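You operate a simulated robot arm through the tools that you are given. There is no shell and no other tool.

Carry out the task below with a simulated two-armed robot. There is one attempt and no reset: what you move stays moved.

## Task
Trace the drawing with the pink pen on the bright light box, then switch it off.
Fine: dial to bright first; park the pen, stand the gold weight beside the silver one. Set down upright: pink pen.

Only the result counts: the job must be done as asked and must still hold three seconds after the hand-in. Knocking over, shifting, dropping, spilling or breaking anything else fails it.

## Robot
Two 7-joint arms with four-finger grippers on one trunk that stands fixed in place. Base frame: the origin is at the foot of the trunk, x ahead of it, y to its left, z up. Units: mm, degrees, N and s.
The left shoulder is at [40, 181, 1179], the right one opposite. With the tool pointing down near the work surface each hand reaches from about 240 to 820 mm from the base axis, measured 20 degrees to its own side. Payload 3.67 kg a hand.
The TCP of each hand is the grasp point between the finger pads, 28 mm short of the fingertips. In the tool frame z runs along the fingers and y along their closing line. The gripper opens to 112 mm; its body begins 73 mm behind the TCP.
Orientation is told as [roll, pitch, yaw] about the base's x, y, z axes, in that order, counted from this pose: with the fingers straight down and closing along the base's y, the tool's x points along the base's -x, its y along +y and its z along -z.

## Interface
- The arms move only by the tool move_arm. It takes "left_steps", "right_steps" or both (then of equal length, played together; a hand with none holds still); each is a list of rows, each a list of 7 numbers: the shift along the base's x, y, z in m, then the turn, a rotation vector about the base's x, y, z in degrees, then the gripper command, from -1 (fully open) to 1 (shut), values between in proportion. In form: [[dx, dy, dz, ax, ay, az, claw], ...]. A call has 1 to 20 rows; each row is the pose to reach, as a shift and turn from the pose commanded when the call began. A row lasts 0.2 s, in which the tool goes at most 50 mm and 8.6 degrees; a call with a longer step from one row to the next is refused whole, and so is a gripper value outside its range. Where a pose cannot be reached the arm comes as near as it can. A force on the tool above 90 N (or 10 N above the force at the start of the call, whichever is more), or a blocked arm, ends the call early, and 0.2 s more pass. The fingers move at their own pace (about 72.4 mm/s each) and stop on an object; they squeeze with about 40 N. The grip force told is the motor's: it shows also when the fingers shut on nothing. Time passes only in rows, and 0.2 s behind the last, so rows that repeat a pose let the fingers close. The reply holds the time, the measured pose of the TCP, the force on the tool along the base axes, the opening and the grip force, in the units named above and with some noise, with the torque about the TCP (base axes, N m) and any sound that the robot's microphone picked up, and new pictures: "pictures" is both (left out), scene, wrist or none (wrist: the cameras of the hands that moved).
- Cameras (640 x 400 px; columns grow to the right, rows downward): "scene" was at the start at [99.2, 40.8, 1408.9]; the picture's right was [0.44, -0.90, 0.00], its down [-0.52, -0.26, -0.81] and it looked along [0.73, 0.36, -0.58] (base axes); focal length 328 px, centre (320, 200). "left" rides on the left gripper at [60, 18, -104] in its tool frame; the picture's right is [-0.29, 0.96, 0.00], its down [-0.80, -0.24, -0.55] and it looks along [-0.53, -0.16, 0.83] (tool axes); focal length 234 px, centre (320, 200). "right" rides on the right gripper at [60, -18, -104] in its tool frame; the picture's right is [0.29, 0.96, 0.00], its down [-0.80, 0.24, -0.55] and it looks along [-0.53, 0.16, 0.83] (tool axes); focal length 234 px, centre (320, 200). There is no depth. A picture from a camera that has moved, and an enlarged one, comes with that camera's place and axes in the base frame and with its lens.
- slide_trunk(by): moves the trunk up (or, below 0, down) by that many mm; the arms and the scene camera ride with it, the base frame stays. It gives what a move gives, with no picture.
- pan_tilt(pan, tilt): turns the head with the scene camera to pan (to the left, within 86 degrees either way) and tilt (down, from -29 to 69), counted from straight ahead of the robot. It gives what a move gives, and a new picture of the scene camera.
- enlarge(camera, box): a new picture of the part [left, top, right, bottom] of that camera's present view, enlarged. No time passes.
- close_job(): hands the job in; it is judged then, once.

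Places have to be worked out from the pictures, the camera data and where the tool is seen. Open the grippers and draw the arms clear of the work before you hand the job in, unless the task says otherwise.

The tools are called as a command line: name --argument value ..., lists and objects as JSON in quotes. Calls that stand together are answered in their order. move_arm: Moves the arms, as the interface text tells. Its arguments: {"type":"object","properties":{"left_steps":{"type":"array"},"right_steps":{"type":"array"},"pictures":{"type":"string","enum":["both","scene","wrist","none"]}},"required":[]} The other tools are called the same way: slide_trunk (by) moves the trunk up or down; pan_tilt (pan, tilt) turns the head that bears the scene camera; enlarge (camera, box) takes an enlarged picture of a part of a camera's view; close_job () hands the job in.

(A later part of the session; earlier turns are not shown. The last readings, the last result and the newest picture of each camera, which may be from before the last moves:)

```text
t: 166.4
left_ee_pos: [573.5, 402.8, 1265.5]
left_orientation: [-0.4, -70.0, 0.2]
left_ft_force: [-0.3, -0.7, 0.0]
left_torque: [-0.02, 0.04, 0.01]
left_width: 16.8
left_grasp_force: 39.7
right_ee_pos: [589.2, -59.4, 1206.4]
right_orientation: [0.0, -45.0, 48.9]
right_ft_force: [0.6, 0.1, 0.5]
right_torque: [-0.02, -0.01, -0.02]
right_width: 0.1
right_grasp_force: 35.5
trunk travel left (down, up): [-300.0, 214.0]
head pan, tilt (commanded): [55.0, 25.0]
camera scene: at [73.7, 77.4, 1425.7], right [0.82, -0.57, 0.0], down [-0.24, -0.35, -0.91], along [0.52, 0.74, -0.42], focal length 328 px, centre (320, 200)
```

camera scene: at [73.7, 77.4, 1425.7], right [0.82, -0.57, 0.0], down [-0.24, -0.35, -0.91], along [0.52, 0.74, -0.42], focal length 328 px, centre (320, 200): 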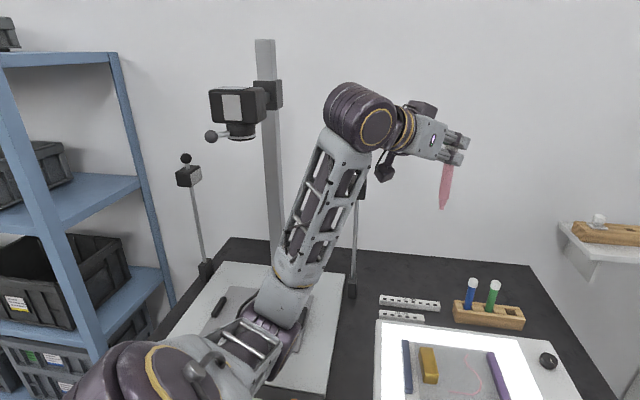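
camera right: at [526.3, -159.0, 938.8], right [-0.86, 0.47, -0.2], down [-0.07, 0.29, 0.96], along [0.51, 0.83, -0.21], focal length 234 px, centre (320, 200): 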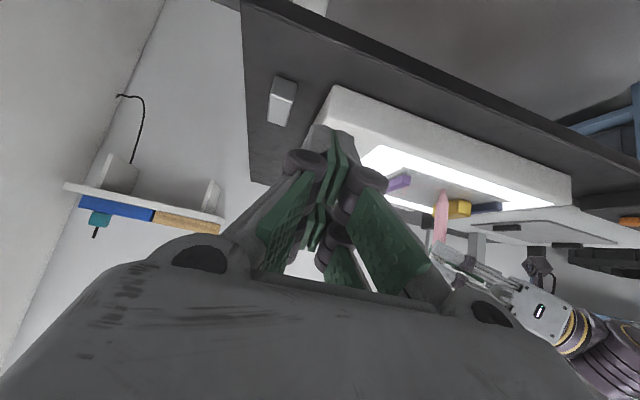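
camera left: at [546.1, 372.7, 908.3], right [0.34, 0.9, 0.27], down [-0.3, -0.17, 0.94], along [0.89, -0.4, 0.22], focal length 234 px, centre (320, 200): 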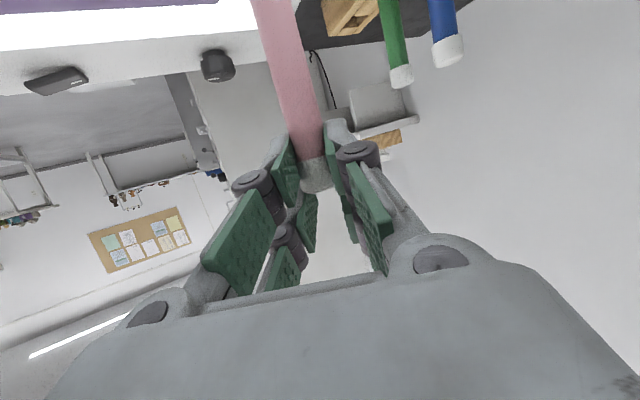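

The net change is small. I'll try the actual starting pose with the fingers pointing straight down, where the elbow was high at first; the pen will simply be horizontal in free space meanwhile.

move_arm --left_steps '[[-0.01, 0.02, -0.02, 0, 8, 0, 1.0], [-0.02, 0.04, -0.05, 0, 16, 0, 1.0], [-0.03, 0.06, -0.08, 0, 24, 0, 1.0], [-0.04, 0.075, -0.105, 0, 32, 0, 1.0], [-0.05, 0.085, -0.125, 0, 40, 0, 1.0], [-0.055, 0.085, -0.135, 0, 48, 0, 1.0], [-0.055, 0.085, -0.135, 0, 56, 0, 1.0], [-0.055, 0.085, -0.135, 0, 64, 0, 1.0], [-0.055, 0.085, -0.135, 0, 70, 0, 1.0]]' --pictures "scene"

```text
t: 168.4
left_ee_pos: [514.0, 490.5, 1107.9]
left_orientation: [-2.3, 1.8, 0.5]
left_ft_force: [1.5, 1.2, -1.9]
left_torque: [0.04, 0.08, 0.0]
left_width: 16.5
left_grasp_force: 40.0
right_ee_pos: [589.4, -59.5, 1206.6]
right_orientation: [0.0, -45.0, 48.9]
right_ft_force: [0.6, -0.3, -0.7]
right_torque: [-0.01, 0.02, -0.02]
right_width: 0.2
right_grasp_force: 36.1
trunk travel left (down, up): [-300.0, 214.0]
head pan, tilt (commanded): [55.0, 25.0]
camera scene: at [74.0, 77.8, 1425.6], right [0.82, -0.57, 0.0], down [-0.24, -0.35, -0.91], along [0.52, 0.74, -0.42], focal length 328 px, centre (320, 200)
```

scene: 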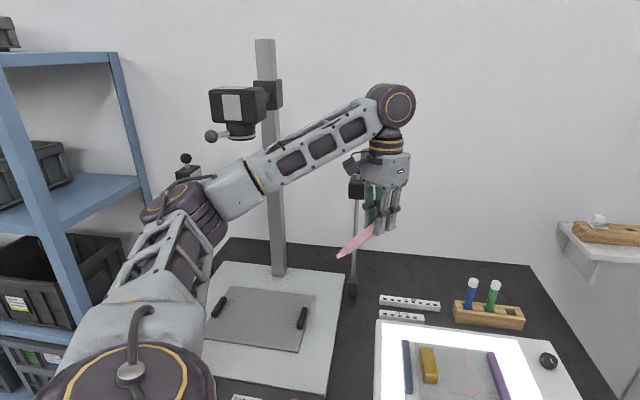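

The elbow is coming up (now about azimuth 71°, level with the shoulder), and the arm seems still to be settling. I'll hold for a second and read again.

move_arm --left_steps '[[0, 0, 0, 0, 0, 0, 1.0], [0, 0, 0, 0, 0, 0, 1.0], [0, 0, 0, 0, 0, 0, 1.0], [0, 0, 0, 0, 0, 0, 1.0], [0, 0, 0, 0, 0, 0, 1.0]]' --pictures "scene"

```text
t: 169.7
left_ee_pos: [518.0, 488.8, 1130.9]
left_orientation: [-0.1, 0.0, 0.0]
left_ft_force: [-0.2, 0.6, 0.0]
left_torque: [-0.05, -0.03, 0.0]
left_width: 17.0
left_grasp_force: 40.1
right_ee_pos: [589.2, -58.8, 1205.5]
right_orientation: [0.1, -45.1, 48.9]
right_ft_force: [0.1, -0.3, 0.4]
right_torque: [0.02, 0.04, -0.04]
right_width: 0.0
right_grasp_force: 35.1
trunk travel left (down, up): [-300.0, 214.0]
head pan, tilt (commanded): [55.0, 25.0]
camera scene: at [73.8, 77.5, 1425.7], right [0.82, -0.57, 0.0], down [-0.24, -0.35, -0.91], along [0.52, 0.74, -0.42], focal length 328 px, centre (320, 200)
```

scene: 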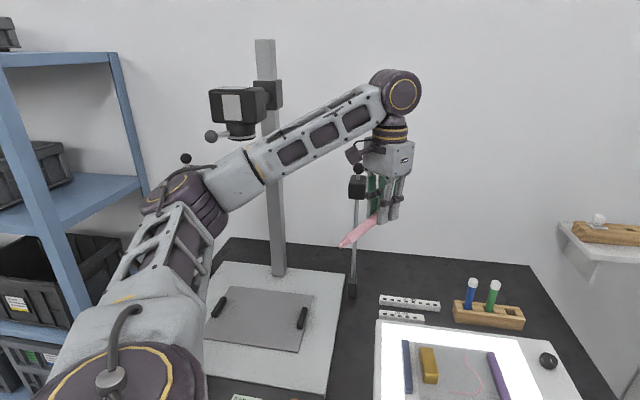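

The hand is back at the starting pose with the elbow roughly level. I'll repeat the same approach path that worked for picking the pen, high up, and then check the elbow.

move_arm --left_steps '[[0.02, -0.02, 0.03, 0, -8, 0, 1.0], [0.05, -0.05, 0.05, 0, -16, 0, 1.0], [0.085, -0.08, 0.06, 0, -24, 0, 1.0], [0.12, -0.11, 0.07, 0, -32, 0, 1.0], [0.16, -0.135, 0.08, 0, -40, 0, 1.0], [0.2, -0.15, 0.08, 0, -48, 0, 1.0], [0.23, -0.155, 0.08, 0, -56, 0, 1.0], [0.24, -0.155, 0.08, 0, -60, 0, 1.0], [0.24, -0.155, 0.08, 0, -60, 0, 1.0]]' --pictures "scene"

```text
t: 171.7
left_ee_pos: [757.3, 333.8, 1210.9]
left_orientation: [0.0, -60.2, 0.0]
left_ft_force: [1.0, -0.1, -0.9]
left_torque: [0.03, -0.01, -0.07]
left_width: 16.7
left_grasp_force: 39.8
right_ee_pos: [589.6, -57.8, 1206.7]
right_orientation: [0.0, -45.0, 48.9]
right_ft_force: [0.8, 0.9, -0.4]
right_torque: [-0.02, 0.02, 0.0]
right_width: 0.2
right_grasp_force: 35.2
trunk travel left (down, up): [-300.0, 214.0]
head pan, tilt (commanded): [55.0, 25.0]
camera scene: at [73.5, 77.3, 1425.7], right [0.82, -0.57, 0.0], down [-0.24, -0.35, -0.91], along [0.52, 0.74, -0.42], focal length 328 px, centre (320, 200)
```

scene: 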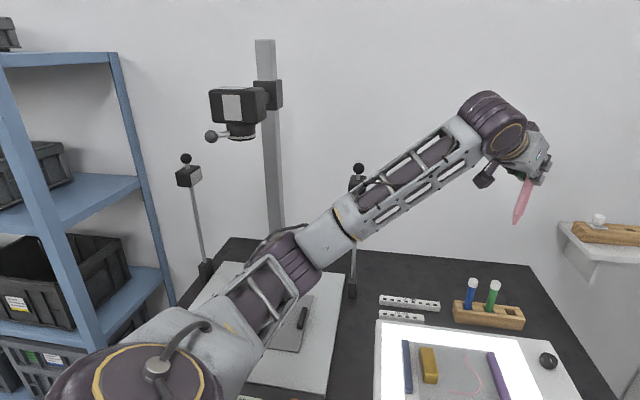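

The elbow is still too low for lowering the trunk (about (285, 482, 1095)). I'll go back to the starting pose with fingers down and descend a little there; a low hand with fingers down should force the elbow up.

move_arm --left_steps '[[-0.01, 0.0, 0.0, 0, 4, 0, 1.0], [-0.04, 0.005, 0.0, 0, 12, 0, 1.0], [-0.08, 0.02, 0.0, 0, 20, 0, 1.0], [-0.12, 0.045, -0.01, 0, 28, 0, 1.0], [-0.155, 0.075, -0.02, 0, 36, 0, 1.0], [-0.19, 0.105, -0.03, 0, 44, 0, 1.0], [-0.22, 0.135, -0.05, 0, 52, 0, 1.0], [-0.24, 0.155, -0.08, 0, 60, 0, 1.0], [-0.24, 0.155, -0.08, 0, 60, 0, 1.0], [-0.24, 0.155, -0.08, 0, 60, 0, 1.0]]' --pictures "none"

move_arm --left_steps '[[0, -0.01, -0.03, 0, 0, 0, 1.0], [0, -0.02, -0.06, 0, 0, 0, 1.0], [0, -0.03, -0.09, 0, 0, 0, 1.0], [0.005, -0.04, -0.12, 0, 0, 0, 1.0], [0.01, -0.05, -0.15, 0, 0, 0, 1.0], [0.01, -0.05, -0.15, 0, 0, 0, 1.0], [0.01, -0.05, -0.15, 0, 0, 0, 1.0]]' --pictures "scene"

```text
t: 173.8
left_ee_pos: [515.3, 488.8, 1130.0]
left_orientation: [-0.2, 0.1, 0.0]
left_ft_force: [1.0, 0.5, -0.3]
left_torque: [0.0, 0.0, -0.03]
left_width: 16.8
left_grasp_force: 40.1
right_ee_pos: [589.3, -58.3, 1206.7]
right_orientation: [0.0, -45.0, 49.0]
right_ft_force: [-0.5, -0.5, -0.1]
right_torque: [0.0, -0.01, 0.01]
right_width: 0.0
right_grasp_force: 35.9
trunk travel left (down, up): [-300.0, 214.0]
head pan, tilt (commanded): [55.0, 25.0]
```

```text
t: 175.4
left_ee_pos: [524.5, 436.4, 981.2]
left_orientation: [0.1, 0.0, 0.0]
left_ft_force: [-0.4, 0.2, -0.4]
left_torque: [0.01, -0.03, 0.0]
left_width: 17.0
left_grasp_force: 39.7
right_ee_pos: [589.3, -58.9, 1207.1]
right_orientation: [0.0, -45.0, 48.9]
right_ft_force: [0.9, 0.1, 1.2]
right_torque: [0.02, 0.01, 0.0]
right_width: 0.0
right_grasp_force: 35.4
trunk travel left (down, up): [-300.0, 214.0]
head pan, tilt (commanded): [55.0, 25.0]
camera scene: at [73.6, 77.6, 1425.7], right [0.82, -0.57, 0.0], down [-0.24, -0.35, -0.91], along [0.52, 0.74, -0.42], focal length 328 px, centre (320, 200)
```

scene: 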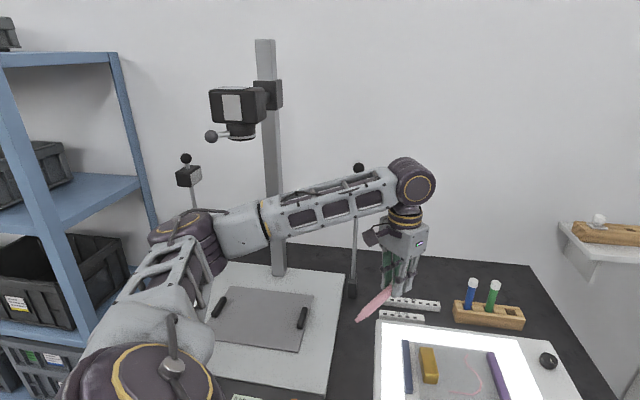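

The elbow is about level with the shoulder here. I'll try another orientation route to the forward pose (yaw +90°, roll so the fingers point left, then yaw back), which should drag the elbow upward.

move_arm --left_steps '[[0.0, 0.0, 0.03, 0, 0, 8, 1.0], [0.0, 0.0, 0.06, 0, 0, 16, 1.0], [0.0, 0.0, 0.09, 0, 0, 24, 1.0], [0.0, 0.0, 0.12, 0, 0, 32, 1.0], [0.0, 0.0, 0.12, 0, 0, 40, 1.0], [0.0, 0.0, 0.12, 0, 0, 48, 1.0], [0.0, 0.0, 0.12, 0, 0, 56, 1.0], [0.0, 0.0, 0.12, 0, 0, 64, 1.0], [0.0, 0.0, 0.12, 0, 0, 72, 1.0], [0.0, 0.0, 0.12, 0, 0, 80, 1.0], [0.0, 0.0, 0.12, 0, 0, 88, 1.0], [0.0, 0.0, 0.12, 0, 0, 90, 1.0]]' --pictures "none"

move_arm --left_steps '[[0, -0.01, 0, 8, 0, 0, 1.0], [0, -0.02, 0, 16, 0, 0, 1.0], [0, -0.03, 0, 24, 0, 0, 1.0], [0, -0.04, 0, 32, 0, 0, 1.0], [0, -0.05, 0, 40, 0, 0, 1.0], [0, -0.05, 0, 48, 0, 0, 1.0], [0, -0.05, 0, 56, 0, 0, 1.0], [0, -0.05, 0, 64, 0, 0, 1.0], [0, -0.05, 0, 70, 0, 0, 1.0], [0, -0.05, 0, 70, 0, 0, 1.0]]' --pictures "scene"

```text
t: 178.1
left_ee_pos: [528.2, 438.0, 1101.0]
left_orientation: [0.0, -0.1, 90.1]
left_ft_force: [-0.6, 0.5, 0.1]
left_torque: [0.01, 0.0, 0.0]
left_width: 16.9
left_grasp_force: 39.8
right_ee_pos: [589.3, -59.3, 1206.1]
right_orientation: [0.0, -45.1, 48.9]
right_ft_force: [0.4, -0.6, -0.4]
right_torque: [0.01, 0.0, 0.01]
right_width: 0.0
right_grasp_force: 35.7
trunk travel left (down, up): [-300.0, 214.0]
head pan, tilt (commanded): [55.0, 25.0]
```

```text
t: 180.2
left_ee_pos: [526.7, 387.3, 1100.2]
left_orientation: [-0.2, -70.2, 90.2]
left_ft_force: [0.2, 0.6, 1.1]
left_torque: [0.01, -0.02, 0.05]
left_width: 17.3
left_grasp_force: 39.7
right_ee_pos: [589.1, -59.2, 1207.0]
right_orientation: [0.0, -45.0, 49.0]
right_ft_force: [-0.1, 0.0, 0.5]
right_torque: [0.03, -0.01, -0.03]
right_width: 0.0
right_grasp_force: 36.0
trunk travel left (down, up): [-300.0, 214.0]
head pan, tilt (commanded): [55.0, 25.0]
camera scene: at [73.3, 77.9, 1425.7], right [0.82, -0.57, 0.0], down [-0.24, -0.35, -0.91], along [0.52, 0.74, -0.42], focal length 328 px, centre (320, 200)
```

scene: 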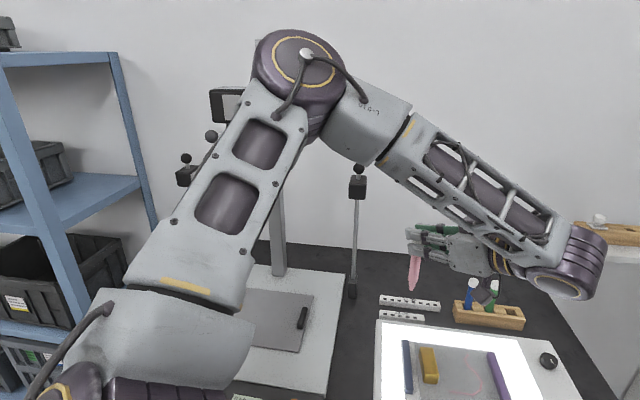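

That worked: the elbow is now high, at about (278, 409, 1403). I'll yaw the hand back to 17° while moving outward, keeping the wrist about in place, and check the elbow again.

move_arm --left_steps '[[0.03, -0.005, 0.012, 0, 0, -8, 1.0], [0.06, -0.01, 0.025, 0, 0, -16, 1.0], [0.09, -0.02, 0.037, 0, 0, -24, 1.0], [0.12, -0.03, 0.05, 0, 0, -32, 1.0], [0.145, -0.04, 0.062, 0, 0, -40, 1.0], [0.165, -0.05, 0.075, 0, 0, -48, 1.0], [0.185, -0.06, 0.087, 0, 0, -56, 1.0], [0.2, -0.075, 0.1, 0, 0, -64, 1.0], [0.219, -0.09, 0.11, 0, 0, -72, 1.0], [0.225, -0.09, 0.11, 0, 0, -73, 1.0]]' --pictures "scene"

```text
t: 182.4
left_ee_pos: [753.7, 297.1, 1210.9]
left_orientation: [0.2, -70.2, 16.8]
left_ft_force: [-0.3, 0.7, 0.0]
left_torque: [-0.05, 0.01, 0.01]
left_width: 16.6
left_grasp_force: 39.9
right_ee_pos: [588.9, -58.7, 1206.5]
right_orientation: [0.1, -45.0, 48.9]
right_ft_force: [0.2, -0.5, -0.1]
right_torque: [-0.01, 0.0, 0.01]
right_width: 0.0
right_grasp_force: 35.6
trunk travel left (down, up): [-300.0, 214.0]
head pan, tilt (commanded): [55.0, 25.0]
camera scene: at [73.8, 77.3, 1425.7], right [0.82, -0.57, 0.0], down [-0.24, -0.35, -0.91], along [0.52, 0.74, -0.42], focal length 328 px, centre (320, 200)
```

scene: 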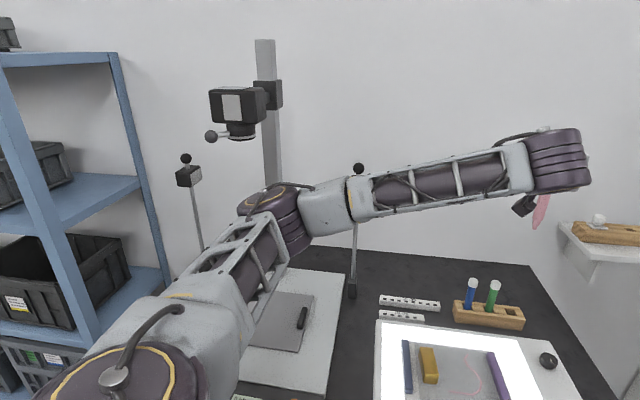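

The elbow is now level with the shoulder (about (282, 500, 1182)). With the trunk at −230 the equivalent parking pose would be (867, 331, 1100) here, so I'll rehearse it up here in free space and check reach and elbow.

move_arm --left_steps '[[0.03, 0.01, 0, 0, 0, 0, 1.0], [0.06, 0.02, 0, 0, 0, 0, 1.0], [0.09, 0.028, 0, 0, 0, 0, 1.0], [0.113, 0.034, 0, 0, 0, 0, 1.0], [0.113, 0.034, -0.03, 0, 0, 0, 1.0], [0.113, 0.034, -0.06, 0, 0, 0, 1.0], [0.113, 0.034, -0.09, 0, 0, 0, 1.0], [0.113, 0.034, -0.11, 0, 0, 0, 1.0], [0.113, 0.034, -0.11, 0, 0, 0, 1.0]]' --pictures "scene"

```text
t: 184.4
left_ee_pos: [863.8, 333.7, 1103.1]
left_orientation: [0.0, -70.1, 17.0]
left_ft_force: [-0.1, 1.0, 0.3]
left_torque: [-0.03, 0.02, -0.03]
left_width: 16.8
left_grasp_force: 39.6
right_ee_pos: [589.2, -60.2, 1206.6]
right_orientation: [0.0, -45.0, 48.8]
right_ft_force: [-0.9, 0.5, 0.7]
right_torque: [-0.01, 0.04, -0.01]
right_width: 0.0
right_grasp_force: 36.0
trunk travel left (down, up): [-300.0, 214.0]
head pan, tilt (commanded): [55.0, 25.0]
camera scene: at [73.5, 77.3, 1425.8], right [0.82, -0.57, 0.0], down [-0.24, -0.35, -0.91], along [0.52, 0.74, -0.42], focal length 328 px, centre (320, 200)
```

scene: 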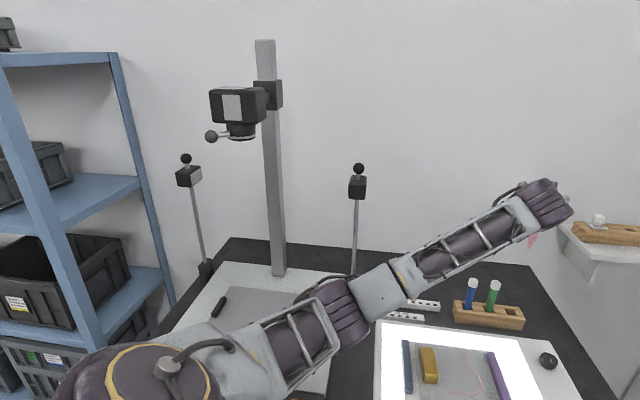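

The rehearsal showed the elbow dropping to z 1033 here, which would hit the table at the lowered trunk, so that posture won't do. The detour route gained about 15° of elbow height per cycle, so I'll return by the direct route to the starting pose and then repeat the detour.

move_arm --left_steps '[[0, 0, 0.03, 0, 0, 0, 1.0], [0, 0, 0.06, 0, 0, 0, 1.0], [0, 0, 0.09, 0, 0, 0, 1.0], [-0.02, 0, 0.108, 0, 0, -5, 1.0], [-0.05, 0, 0.108, 0, 0, -10, 1.0], [-0.08, 0, 0.108, 0, 0, -15, 1.0], [-0.107, 0, 0.108, 0, 0, -17, 1.0]]' --pictures "none"

move_arm --left_steps '[[-0.02, 0.0, 0.0, 0, 8, 0, 1.0], [-0.05, 0.01, 0.0, 0, 16, 0, 1.0], [-0.09, 0.025, 0.0, 0, 24, 0, 1.0], [-0.13, 0.05, -0.01, 0, 32, 0, 1.0], [-0.165, 0.08, -0.02, 0, 40, 0, 1.0], [-0.2, 0.11, -0.03, 0, 48, 0, 1.0], [-0.22, 0.135, -0.05, 0, 56, 0, 1.0], [-0.24, 0.155, -0.08, 0, 64, 0, 1.0], [-0.24, 0.155, -0.08, 0, 70, 0, 1.0], [-0.24, 0.155, -0.08, 0, 70, 0, 1.0], [-0.24, 0.155, -0.08, 0, 70, 0, 1.0]]' --pictures "scene"

```text
t: 186.1
left_ee_pos: [757.1, 331.7, 1210.2]
left_orientation: [-0.1, -70.0, 0.0]
left_ft_force: [-0.8, -0.4, -0.8]
left_torque: [0.03, 0.01, 0.0]
left_width: 16.8
left_grasp_force: 39.4
right_ee_pos: [587.7, -59.3, 1207.1]
right_orientation: [0.0, -45.0, 49.0]
right_ft_force: [-0.1, -0.1, 0.4]
right_torque: [0.01, -0.02, 0.02]
right_width: 0.0
right_grasp_force: 35.9
trunk travel left (down, up): [-300.0, 214.0]
head pan, tilt (commanded): [55.0, 25.0]
```

```text
t: 188.4
left_ee_pos: [520.0, 487.7, 1129.5]
left_orientation: [-0.1, 0.1, 0.0]
left_ft_force: [0.3, -0.5, -1.4]
left_torque: [0.0, -0.02, -0.01]
left_width: 17.0
left_grasp_force: 40.1
right_ee_pos: [590.0, -57.5, 1205.5]
right_orientation: [0.0, -45.1, 49.0]
right_ft_force: [-0.7, 0.1, -0.1]
right_torque: [0.01, 0.01, 0.0]
right_width: 0.0
right_grasp_force: 35.5
trunk travel left (down, up): [-300.0, 214.0]
head pan, tilt (commanded): [55.0, 25.0]
camera scene: at [73.6, 77.9, 1425.7], right [0.82, -0.57, 0.0], down [-0.24, -0.35, -0.91], along [0.52, 0.74, -0.42], focal length 328 px, centre (320, 200)
```

scene: 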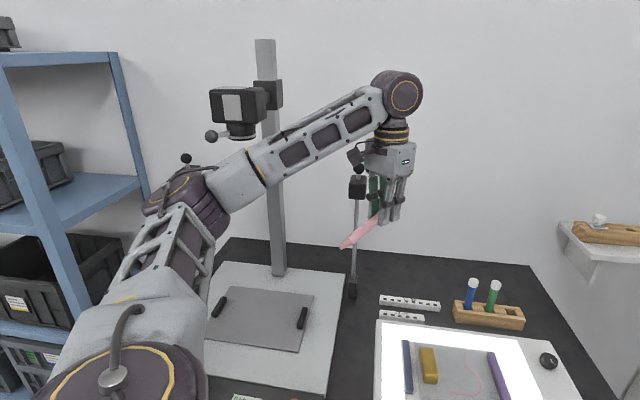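

The starting pose gives the same elbow as before, so there seem to be distinct posture branches. With the fingers pointing more to the left the elbow stays high, and approaching the rack at azimuth 50° suits it too, so I'll rehearse parking at yaw 50° high up.

move_arm --left_steps '[[0.0, -0.01, 0, 0, 0, 8, 1.0], [0.0, -0.02, 0, 0, 0, 16, 1.0], [0.0, -0.03, 0, 0, 0, 24, 1.0], [0.0, -0.04, -0.01, 0, 0, 32, 1.0], [0.005, -0.05, -0.02, 0, 0, 40, 1.0], [0.008, -0.05, -0.03, 0, 0, 48, 1.0], [0.008, -0.05, -0.03, 0, 0, 56, 1.0], [0.008, -0.05, -0.03, 0, 0, 64, 1.0], [0.008, -0.05, -0.03, 0, 0, 72, 1.0], [0.008, -0.05, -0.03, 0, 0, 80, 1.0], [0.008, -0.05, -0.03, 0, 0, 88, 1.0], [0.008, -0.05, -0.03, 0, 0, 90, 1.0]]' --pictures "none"

move_arm --left_steps '[[0, -0.01, 0, 8, 0, 0, 1.0], [0, -0.02, 0, 16, 0, 0, 1.0], [0, -0.03, 0, 24, 0, 0, 1.0], [0, -0.04, 0, 32, 0, 0, 1.0], [0, -0.05, 0, 40, 0, 0, 1.0], [0, -0.05, 0, 48, 0, 0, 1.0], [0, -0.05, 0, 56, 0, 0, 1.0], [0, -0.05, 0, 64, 0, 0, 1.0], [0, -0.05, 0, 70, 0, 0, 1.0], [0, -0.05, 0, 70, 0, 0, 1.0]]' --pictures "none"

move_arm --left_steps '[[0.035, -0.005, 0, 0, 0, -5, 1.0], [0.07, -0.01, 0, 0, 0, -10, 1.0], [0.11, -0.015, 0, 0, 0, -15, 1.0], [0.15, -0.02, 0, 0, 0, -20, 1.0], [0.19, -0.03, 0, 0, 0, -25, 1.0], [0.23, -0.04, 0, 0, 0, -30, 1.0], [0.27, -0.05, 0, 0, 0, -35, 1.0], [0.305, -0.055, 0, 0, 0, -40, 1.0], [0.342, -0.06, 0, 0, 0, -40, 1.0], [0.342, -0.06, 0, 0, 0, -40, 1.0]]' --pictures "scene"

```text
t: 191.1
left_ee_pos: [526.0, 436.4, 1100.5]
left_orientation: [-0.1, -0.1, 90.2]
left_ft_force: [0.1, -0.6, -0.3]
left_torque: [0.03, 0.02, 0.0]
left_width: 16.9
left_grasp_force: 39.7
right_ee_pos: [589.2, -58.6, 1206.6]
right_orientation: [0.0, -45.0, 48.9]
right_ft_force: [0.8, -0.1, 0.5]
right_torque: [-0.03, 0.02, 0.01]
right_width: 0.2
right_grasp_force: 35.6
trunk travel left (down, up): [-300.0, 214.0]
head pan, tilt (commanded): [55.0, 25.0]
```

```text
t: 193.2
left_ee_pos: [526.1, 387.4, 1101.2]
left_orientation: [-0.2, -70.1, 90.1]
left_ft_force: [-0.3, -0.7, -0.2]
left_torque: [-0.01, -0.03, -0.02]
left_width: 16.8
left_grasp_force: 40.1
right_ee_pos: [589.1, -57.9, 1207.0]
right_orientation: [0.0, -45.0, 49.0]
right_ft_force: [0.1, 1.1, 0.1]
right_torque: [-0.01, 0.01, -0.03]
right_width: 0.0
right_grasp_force: 35.7
trunk travel left (down, up): [-300.0, 214.0]
head pan, tilt (commanded): [55.0, 25.0]
```

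```text
t: 195.4
left_ee_pos: [866.6, 329.1, 1101.1]
left_orientation: [0.0, -70.0, 50.0]
left_ft_force: [-0.5, -0.1, -0.6]
left_torque: [0.0, 0.0, -0.03]
left_width: 16.7
left_grasp_force: 40.0
right_ee_pos: [589.1, -57.9, 1207.2]
right_orientation: [0.0, -44.9, 48.9]
right_ft_force: [0.2, -0.2, 0.8]
right_torque: [-0.01, -0.04, -0.02]
right_width: 0.0
right_grasp_force: 36.0
trunk travel left (down, up): [-300.0, 214.0]
head pan, tilt (commanded): [55.0, 25.0]
camera scene: at [72.7, 78.3, 1425.7], right [0.82, -0.57, 0.0], down [-0.24, -0.35, -0.91], along [0.52, 0.74, -0.42], focal length 328 px, centre (320, 200)
```

scene: 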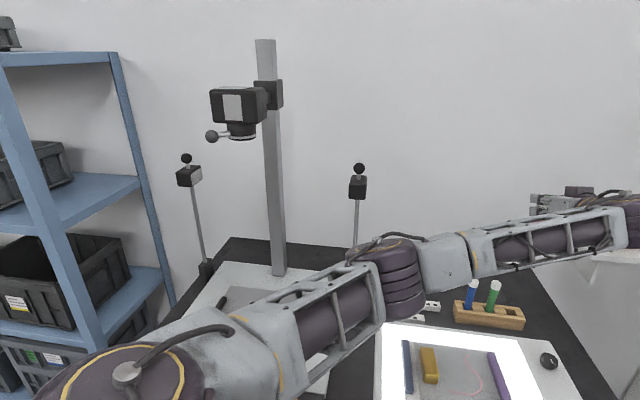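

At yaw 50° it reaches, with the elbow at about (399, 344, 1111). A higher trunk would give more clearance over the box, so I'll rehearse the pose for trunk −120 by going down to z 990 here.

move_arm --left_steps '[[0, 0, -0.03, 0, 0, 0, 1.0], [0, 0, -0.06, 0, 0, 0, 1.0], [0, 0, -0.09, 0, 0, 0, 1.0], [0, 0, -0.11, 0, 0, 0, 1.0], [0, 0, -0.11, 0, 0, 0, 1.0]]' --pictures "scene"

```text
t: 196.7
left_ee_pos: [869.4, 327.0, 991.9]
left_orientation: [0.0, -70.2, 50.0]
left_ft_force: [-1.4, 0.1, -1.2]
left_torque: [-0.01, -0.01, 0.0]
left_width: 16.7
left_grasp_force: 40.0
right_ee_pos: [586.9, -58.6, 1206.5]
right_orientation: [0.0, -45.1, 49.0]
right_ft_force: [-0.9, -0.5, -0.6]
right_torque: [0.0, 0.02, -0.03]
right_width: 0.2
right_grasp_force: 35.5
trunk travel left (down, up): [-300.0, 214.0]
head pan, tilt (commanded): [55.0, 25.0]
camera scene: at [73.2, 77.3, 1425.8], right [0.82, -0.57, 0.0], down [-0.24, -0.35, -0.91], along [0.52, 0.74, -0.42], focal length 328 px, centre (320, 200)
```

scene: 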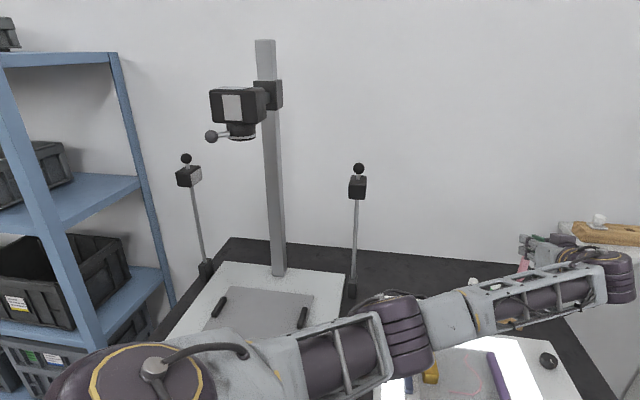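

At trunk −120 this pose would put the pen at its parking height, with the elbow at z about 908, clear of box and scanner. I'll go up 120 mm, lower the trunk by 120 mm, and then check the alignment of the tip above the empty slot.

move_arm --left_steps '[[0, 0, 0.04, 0, 0, 0, 1.0], [0, 0, 0.08, 0, 0, 0, 1.0], [0, 0, 0.12, 0, 0, 0, 1.0], [0, 0, 0.12, 0, 0, 0, 1.0]]' --pictures "none"

slide_trunk --by -120

pan_tilt --pan 20 --tilt 35

enlarge --camera "scene" --box '[270, 80, 350, 180]'

```text
t: 197.7
left_ee_pos: [869.0, 326.2, 1110.3]
left_orientation: [0.1, -70.1, 50.0]
left_ft_force: [-0.6, 0.3, -0.6]
left_torque: [-0.02, 0.02, -0.02]
left_width: 16.7
left_grasp_force: 40.1
right_ee_pos: [589.9, -57.8, 1206.9]
right_orientation: [0.1, -45.0, 48.9]
right_ft_force: [0.2, 0.2, -0.4]
right_torque: [0.02, -0.03, -0.02]
right_width: 0.2
right_grasp_force: 35.5
trunk travel left (down, up): [-300.0, 214.0]
head pan, tilt (commanded): [55.0, 25.0]
```

```text
t: 199.2
left_ee_pos: [868.0, 325.5, 991.6]
left_orientation: [-0.2, -70.1, 50.1]
left_ft_force: [0.0, -0.4, -1.1]
left_torque: [-0.02, 0.04, -0.02]
left_width: 16.7
left_grasp_force: 40.5
right_ee_pos: [589.7, -60.2, 1088.4]
right_orientation: [0.0, -45.0, 48.8]
right_ft_force: [-0.2, 1.3, 1.1]
right_torque: [-0.02, 0.0, -0.02]
right_width: 0.0
right_grasp_force: 35.8
trunk travel left (down, up): [-180.0, 334.0]
head pan, tilt (commanded): [55.0, 25.0]
```

```text
t: 200.2
left_ee_pos: [867.5, 326.2, 991.4]
left_orientation: [-0.1, -70.2, 49.9]
left_ft_force: [1.3, 0.0, -0.2]
left_torque: [-0.01, 0.0, 0.01]
left_width: 16.7
left_grasp_force: 39.9
right_ee_pos: [589.7, -58.9, 1086.9]
right_orientation: [0.1, -45.0, 48.9]
right_ft_force: [0.0, 0.1, -0.2]
right_torque: [0.03, 0.01, 0.0]
right_width: 0.0
right_grasp_force: 35.9
trunk travel left (down, up): [-180.0, 334.0]
head pan, tilt (commanded): [20.0, 35.0]
camera scene: at [103.4, 32.1, 1290.8], right [0.34, -0.94, 0.0], down [-0.54, -0.2, -0.82], along [0.77, 0.28, -0.57], focal length 328 px, centre (320, 200)
```

scene: 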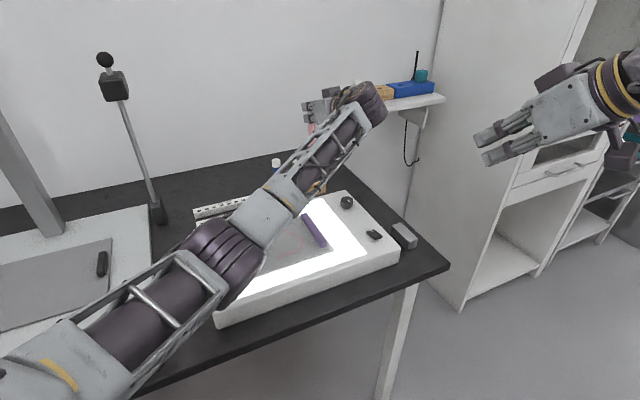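

```text
4.00 times, centred on (310, 130) of scene
camera zoom: at [103.4, 32.1, 1290.8], right [0.34, -0.94, 0.0], down [-0.54, -0.2, -0.82], along [0.77, 0.28, -0.57], focal length 1314 px, centre (360, 480)
```

zoom: 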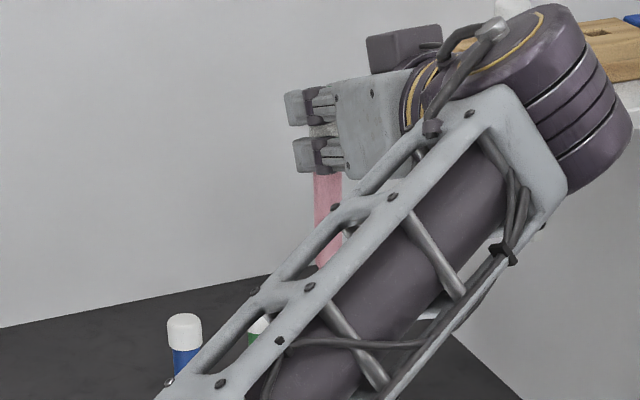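

The left forearm hides the rack from the head camera, so I'll use the right wrist camera instead: I'll lower the right hand, open its fingers and look at the rack between them.

move_arm --right_steps '[[0.005, 0.005, -0.04, 0, 0, 0, 0.0], [0.01, 0.01, -0.08, 0, 0, 0, -1.0], [0.015, 0.015, -0.12, 0, 0, 0, -1.0], [0.02, 0.02, -0.145, 0, 0, 0, -1.0], [0.02, 0.02, -0.145, 0, 0, 0, -1.0]]' --pictures "wrist"

enlarge --camera "right" --box '[250, 100, 430, 240]'

```text
t: 201.4
left_ee_pos: [866.9, 327.0, 992.1]
left_orientation: [0.0, -70.1, 50.1]
left_ft_force: [-1.0, -0.5, 0.1]
left_torque: [-0.01, 0.0, 0.01]
left_width: 16.8
left_grasp_force: 40.0
right_ee_pos: [607.0, -39.7, 942.5]
right_orientation: [0.1, -45.0, 49.0]
right_ft_force: [-0.1, 0.8, -0.6]
right_torque: [0.01, 0.02, -0.02]
right_width: 111.9
right_grasp_force: 0.1
trunk travel left (down, up): [-180.0, 334.0]
head pan, tilt (commanded): [20.0, 35.0]
camera right: at [544.8, -139.7, 973.0], right [-0.86, 0.47, -0.2], down [-0.07, 0.29, 0.96], along [0.51, 0.83, -0.21], focal length 234 px, centre (320, 200)
```

right: 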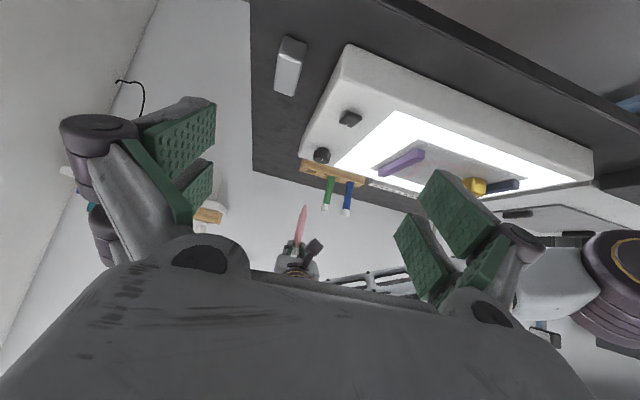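

```text
2.86 times, centred on (340, 170) of right
camera zoom: at [544.8, -139.7, 973.0], right [-0.86, 0.47, -0.2], down [-0.07, 0.29, 0.96], along [0.51, 0.83, -0.21], focal length 669 px, centre (263, 286)
```

zoom: 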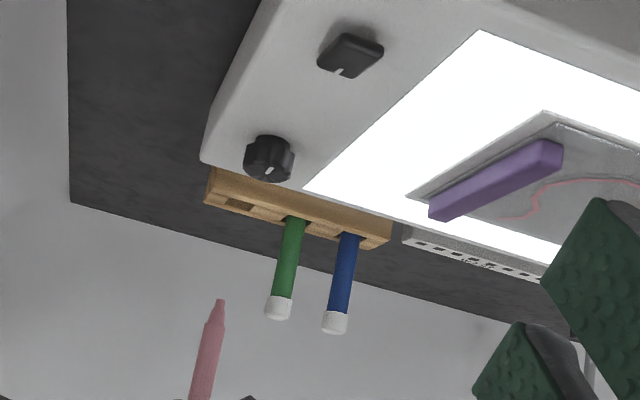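

The right camera shows the pink tip, the empty slot and the neighbouring pens together. I'll zoom in to measure the landing point of the tip relative to the slot.

enlarge --camera "right" --box '[300, 155, 360, 195]'

enlarge --camera "right" --box '[290, 160, 350, 215]'

```text
10.00 times, centred on (330, 175) of right
camera zoom: at [544.8, -139.7, 973.0], right [-0.86, 0.47, -0.2], down [-0.07, 0.29, 0.96], along [0.51, 0.83, -0.21], focal length 2342 px, centre (220, 450)
```

zoom: 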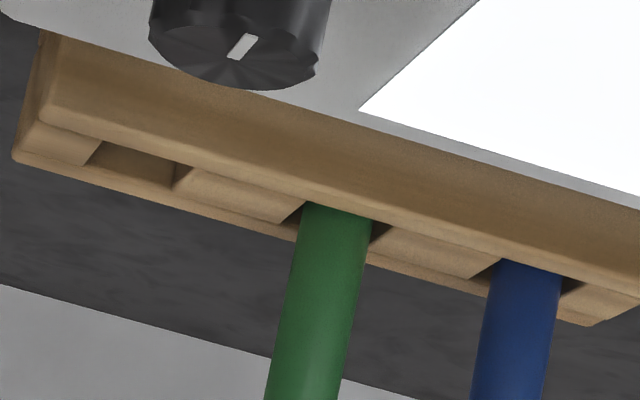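

```text
7.27 times, centred on (320, 188) of right
camera zoom: at [544.8, -139.7, 973.0], right [-0.86, 0.47, -0.2], down [-0.07, 0.29, 0.96], along [0.51, 0.83, -0.21], focal length 1703 px, centre (320, 291)
```

zoom: 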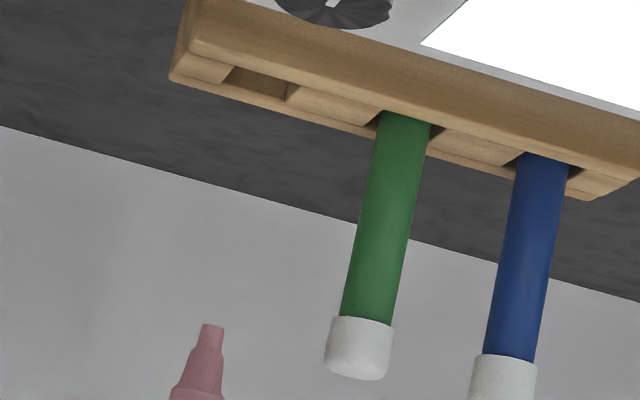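

By kinematics and by the picture, the pen needs to shift about (+2.2, +0.6) mm to be over the slot. I'll apply that and descend until the tip is just above the rack.

move_arm --left_steps '[[0.0022, 0.0006, -0.015, 0, 0, 0, 1.0], [0.0022, 0.0006, -0.035, 0, 0, 0, 1.0], [0.0022, 0.0006, -0.055, 0, 0, 0, 1.0], [0.0022, 0.0006, -0.068, 0, 0, 0, 1.0], [0.0022, 0.0006, -0.068, 0, 0, 0, 1.0]]' --pictures "scene"

enlarge --camera "right" --box '[290, 155, 350, 210]'

enlarge --camera "right" --box '[300, 160, 330, 180]'

```text
t: 202.6
left_ee_pos: [870.0, 327.2, 924.5]
left_orientation: [-0.1, -70.0, 50.0]
left_ft_force: [-0.1, 0.1, -0.4]
left_torque: [-0.02, 0.01, 0.02]
left_width: 16.6
left_grasp_force: 40.3
right_ee_pos: [607.1, -40.1, 942.1]
right_orientation: [0.1, -45.1, 48.9]
right_ft_force: [0.4, -0.1, -0.3]
right_torque: [0.02, -0.03, 0.03]
right_width: 112.1
right_grasp_force: 0.0
trunk travel left (down, up): [-180.0, 334.0]
head pan, tilt (commanded): [20.0, 35.0]
camera scene: at [103.4, 32.0, 1290.8], right [0.34, -0.94, 0.0], down [-0.54, -0.2, -0.82], along [0.77, 0.28, -0.57], focal length 328 px, centre (320, 200)
```

scene: 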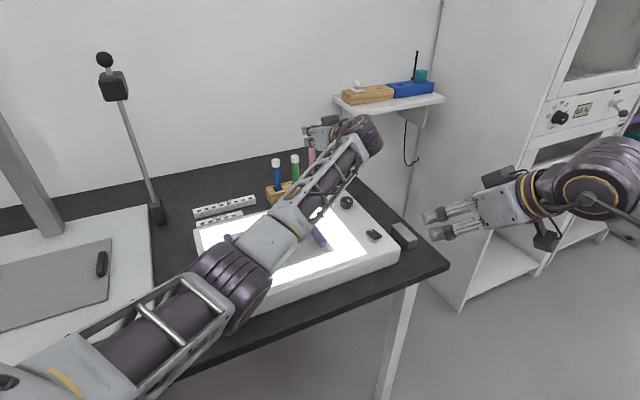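

```text
7.27 times, centred on (320, 182) of right
camera zoom: at [544.9, -140.0, 973.2], right [-0.86, 0.48, -0.2], down [-0.07, 0.29, 0.96], along [0.51, 0.83, -0.21], focal length 1703 px, centre (320, 327)
```

zoom: 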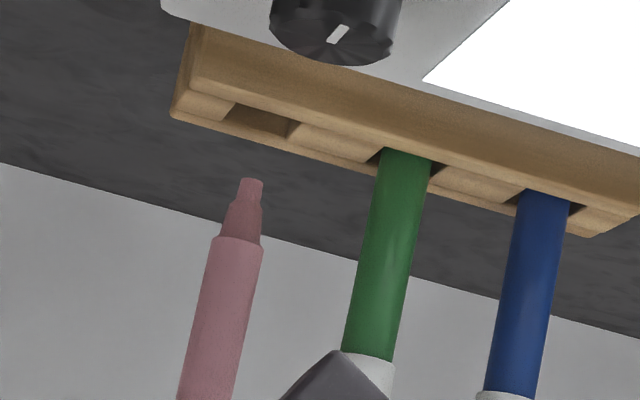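

```text
16.00 times, centred on (315, 170) of right
camera zoom: at [544.9, -140.0, 973.2], right [-0.86, 0.48, -0.2], down [-0.07, 0.29, 0.96], along [0.51, 0.83, -0.21], focal length 3747 px, centre (400, 680)
```

zoom: 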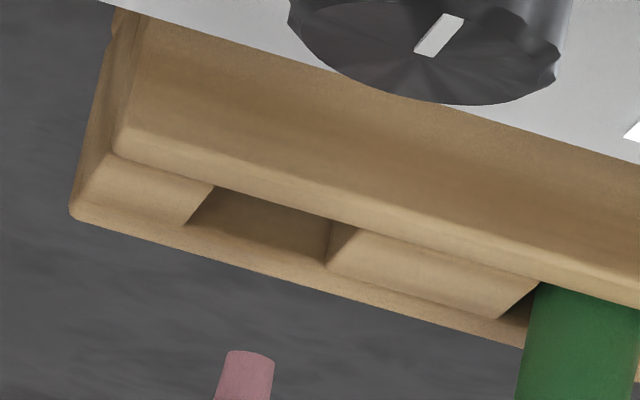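

Laterally the tip is aligned within 1 mm, and kinematically it is over the slot too. I'll lower it into the slot in small steps, watching the force.

move_arm --left_steps '[[-0.0002, -0.0003, -0.008, 0, 0, 0, 1.0], [-0.0002, -0.0003, -0.016, 0, 0, 0, 1.0], [-0.0002, -0.0003, -0.023, 0, 0, 0, 1.0], [-0.0002, -0.0003, -0.029, 0, 0, 0, 1.0]]' --pictures "none"

enlarge --camera "right" --box '[290, 155, 350, 210]'

```text
t: 203.6
left_ee_pos: [871.5, 326.1, 895.3]
left_orientation: [0.0, -70.1, 50.0]
left_ft_force: [-0.4, 0.0, -0.5]
left_torque: [-0.01, -0.01, 0.0]
left_width: 16.7
left_grasp_force: 39.5
right_ee_pos: [607.3, -40.3, 942.3]
right_orientation: [0.0, -45.0, 48.9]
right_ft_force: [0.6, 0.0, 0.1]
right_torque: [0.03, -0.03, 0.0]
right_width: 112.1
right_grasp_force: 0.0
trunk travel left (down, up): [-180.0, 334.0]
head pan, tilt (commanded): [20.0, 35.0]
```

```text
7.27 times, centred on (320, 182) of right
camera zoom: at [545.0, -139.9, 973.0], right [-0.86, 0.47, -0.2], down [-0.07, 0.29, 0.96], along [0.51, 0.83, -0.21], focal length 1703 px, centre (320, 327)
```

zoom: 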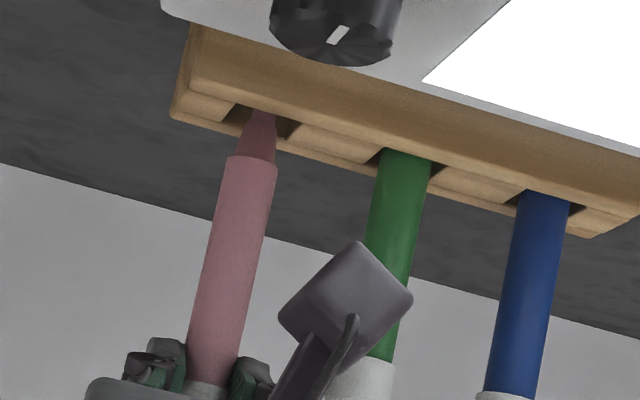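

The tip has entered the slot with no force. I'll continue lowering towards the original grasp height.

move_arm --left_steps '[[0, 0, -0.006, 0, 0, 0, 1.0], [0, 0, -0.012, 0, 0, 0, 1.0], [0, 0, -0.017, 0, 0, 0, 1.0], [0, 0, -0.021, 0, 0, 0, 1.0]]' --pictures "none"

enlarge --camera "right" --box '[290, 155, 350, 210]'

```text
t: 204.6
left_ee_pos: [869.6, 327.1, 879.2]
left_orientation: [-0.7, -70.5, 50.6]
left_ft_force: [3.3, 2.1, 14.5]
left_torque: [0.43, -0.57, 0.0]
left_width: 16.8
left_grasp_force: 40.0
right_ee_pos: [605.4, -39.9, 943.9]
right_orientation: [0.0, -45.0, 49.0]
right_ft_force: [0.1, 0.8, 0.4]
right_torque: [0.01, 0.02, -0.01]
right_width: 112.3
right_grasp_force: 0.0
trunk travel left (down, up): [-180.0, 334.0]
head pan, tilt (commanded): [20.0, 35.0]
```

```text
7.27 times, centred on (320, 182) of right
camera zoom: at [543.8, -140.3, 974.0], right [-0.86, 0.48, -0.2], down [-0.07, 0.29, 0.96], along [0.51, 0.83, -0.21], focal length 1703 px, centre (320, 327)
```

zoom: 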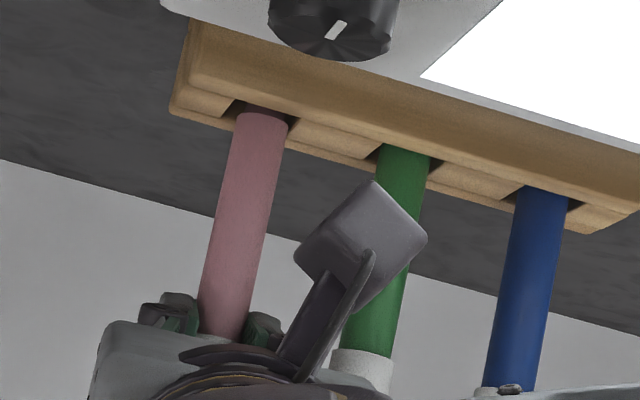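

The force rose to 14.5 N with the pen's shoulder at the rack's top edge, about 9 mm short of seated, so it's slightly misaligned. I'll back off 3 mm and look closely at the slot.

move_arm --left_steps '[[0, 0, 0.004, 0, 0, 0, 1.0], [0, 0, 0.008, 0, 0, 0, 1.0]]' --pictures "scene"

enlarge --camera "right" --box '[302, 160, 332, 180]'

enlarge --camera "scene" --box '[265, 140, 345, 200]'

```text
t: 205.2
left_ee_pos: [867.9, 326.3, 879.7]
left_orientation: [0.2, -69.9, 49.8]
left_ft_force: [-0.8, 0.7, 0.7]
left_torque: [0.02, 0.01, -0.02]
left_width: 16.4
left_grasp_force: 40.2
right_ee_pos: [607.2, -39.9, 943.1]
right_orientation: [0.0, -45.1, 49.0]
right_ft_force: [0.1, -0.3, -0.1]
right_torque: [-0.03, -0.01, 0.03]
right_width: 112.0
right_grasp_force: 0.1
trunk travel left (down, up): [-180.0, 334.0]
head pan, tilt (commanded): [20.0, 35.0]
camera scene: at [103.0, 31.8, 1290.7], right [0.34, -0.94, 0.0], down [-0.54, -0.2, -0.82], along [0.77, 0.28, -0.57], focal length 328 px, centre (320, 200)
```

scene: 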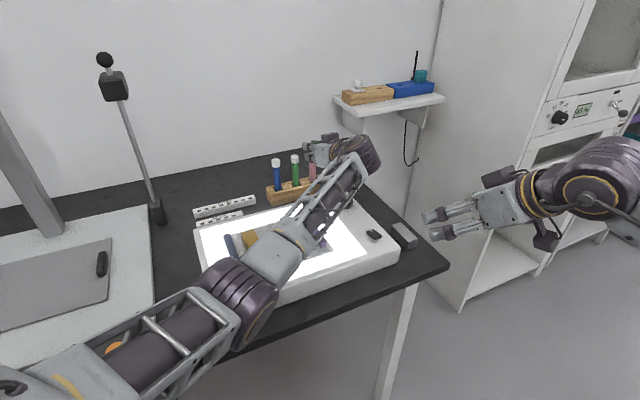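

```text
16.00 times, centred on (317, 170) of right
camera zoom: at [544.6, -140.0, 973.2], right [-0.86, 0.48, -0.2], down [-0.07, 0.29, 0.96], along [0.51, 0.83, -0.21], focal length 3747 px, centre (368, 680)
```

zoom: 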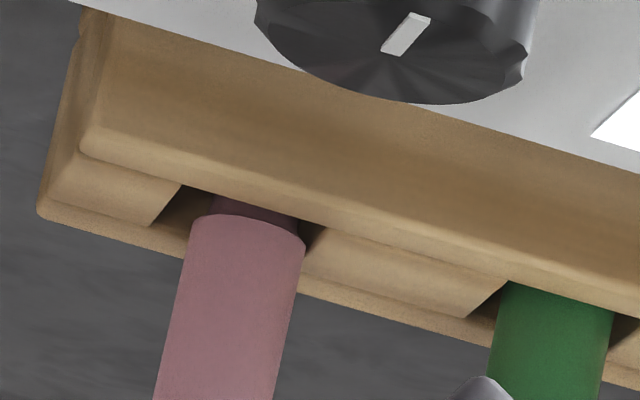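

```text
6.67 times, centred on (305, 170) of scene
camera zoom: at [103.0, 31.8, 1290.7], right [0.34, -0.94, 0.0], down [-0.54, -0.2, -0.82], along [0.77, 0.28, -0.57], focal length 2190 px, centre (420, 400)
```

zoom: 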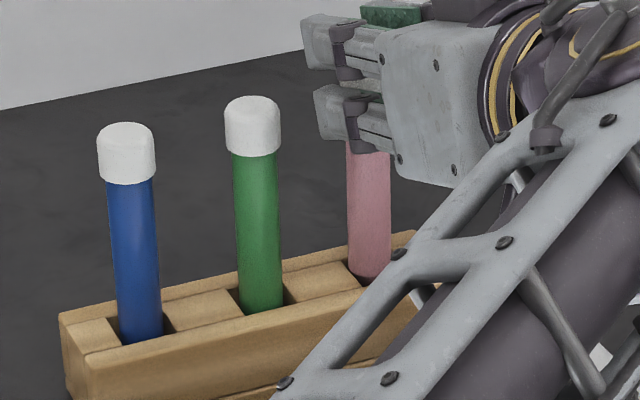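

The head camera can see the pen and slot now. I'll zoom in tightly to see how the pen's shoulder sits relative to the slot rails.

enlarge --camera "scene" --box '[295, 165, 330, 190]'

enlarge --camera "scene" --box '[280, 170, 315, 195]'

```text
16.00 times, centred on (312, 178) of scene
camera zoom: at [103.0, 31.8, 1290.7], right [0.34, -0.94, 0.0], down [-0.54, -0.2, -0.82], along [0.77, 0.28, -0.57], focal length 5256 px, centre (440, 560)
```

zoom: 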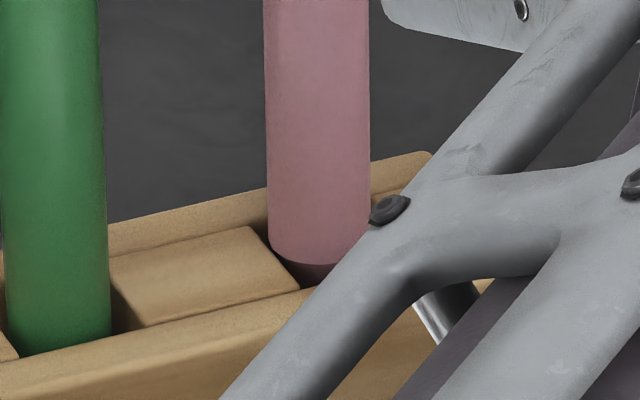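

```text
16.00 times, centred on (298, 182) of scene
camera zoom: at [103.0, 31.8, 1290.7], right [0.34, -0.94, 0.0], down [-0.54, -0.2, -0.82], along [0.77, 0.28, -0.57], focal length 5256 px, centre (680, 480)
```

zoom: 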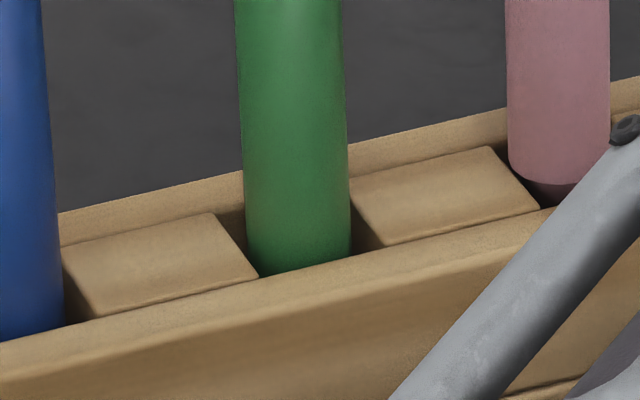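

The pen stands too close to the divider on the green side, so the shoulder catches it. I'll shift about 2.4 mm along the rack away from green, (+1.7, −1.7), and try lowering again.

move_arm --left_steps '[[0.0017, -0.0017, 0.002, 0, 0, 0, 1.0], [0.0017, -0.0017, -0.002, 0, 0, 0, 1.0], [0.0017, -0.0017, -0.005, 0, 0, 0, 1.0], [0.0017, -0.0017, -0.007, 0, 0, 0, 1.0]]' --pictures "none"

enlarge --camera "scene" --box '[280, 165, 330, 195]'

enlarge --camera "right" --box '[302, 160, 332, 180]'

```text
t: 206.2
left_ee_pos: [871.2, 325.7, 874.7]
left_orientation: [-0.1, -70.0, 49.9]
left_ft_force: [-0.3, 0.5, -0.2]
left_torque: [-0.02, 0.06, -0.04]
left_width: 16.5
left_grasp_force: 40.0
right_ee_pos: [608.1, -40.6, 940.8]
right_orientation: [0.1, -44.9, 48.9]
right_ft_force: [0.8, 1.1, -0.3]
right_torque: [0.04, 0.02, 0.0]
right_width: 111.9
right_grasp_force: 0.0
trunk travel left (down, up): [-180.0, 334.0]
head pan, tilt (commanded): [20.0, 35.0]
```

```text
12.80 times, centred on (305, 180) of scene
camera zoom: at [103.4, 32.0, 1290.8], right [0.34, -0.94, 0.0], down [-0.54, -0.2, -0.82], along [0.77, 0.28, -0.57], focal length 4204 px, centre (512, 456)
```

zoom: 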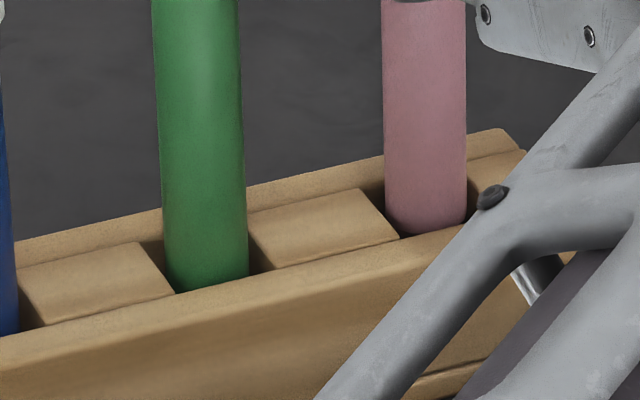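

```text
16.00 times, centred on (317, 170) of right
camera zoom: at [544.9, -140.0, 973.1], right [-0.86, 0.48, -0.2], down [-0.07, 0.29, 0.96], along [0.51, 0.83, -0.21], focal length 3747 px, centre (368, 680)
```

zoom: 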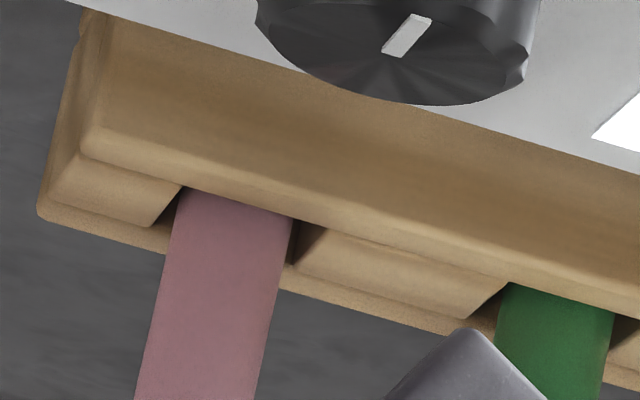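

The pen's body slid into the slot with no force. I'll lower the last few millimetres to its seat.

move_arm --left_steps '[[0, 0, -0.002, 0, 0, 0, 1.0], [0, 0, -0.0035, 0, 0, 0, 1.0], [0, 0, -0.0045, 0, 0, 0, 1.0]]' --pictures "none"

enlarge --camera "scene" --box '[270, 140, 345, 195]'

```text
t: 207.0
left_ee_pos: [871.2, 325.2, 870.6]
left_orientation: [-0.2, -70.2, 50.2]
left_ft_force: [1.0, 0.3, 5.5]
left_torque: [-0.04, -0.12, -0.03]
left_width: 16.6
left_grasp_force: 39.9
right_ee_pos: [607.0, -41.1, 943.7]
right_orientation: [0.0, -44.9, 48.9]
right_ft_force: [0.5, -0.1, -0.4]
right_torque: [0.05, -0.01, 0.0]
right_width: 112.3
right_grasp_force: 0.1
trunk travel left (down, up): [-180.0, 334.0]
head pan, tilt (commanded): [20.0, 35.0]
```

```text
7.27 times, centred on (308, 168) of scene
camera zoom: at [102.7, 31.6, 1290.9], right [0.34, -0.94, 0.0], down [-0.54, -0.2, -0.82], along [0.77, 0.28, -0.57], focal length 2389 px, centre (411, 436)
```

zoom: 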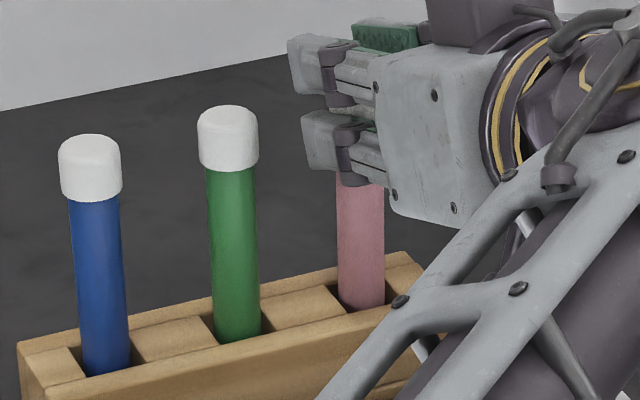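

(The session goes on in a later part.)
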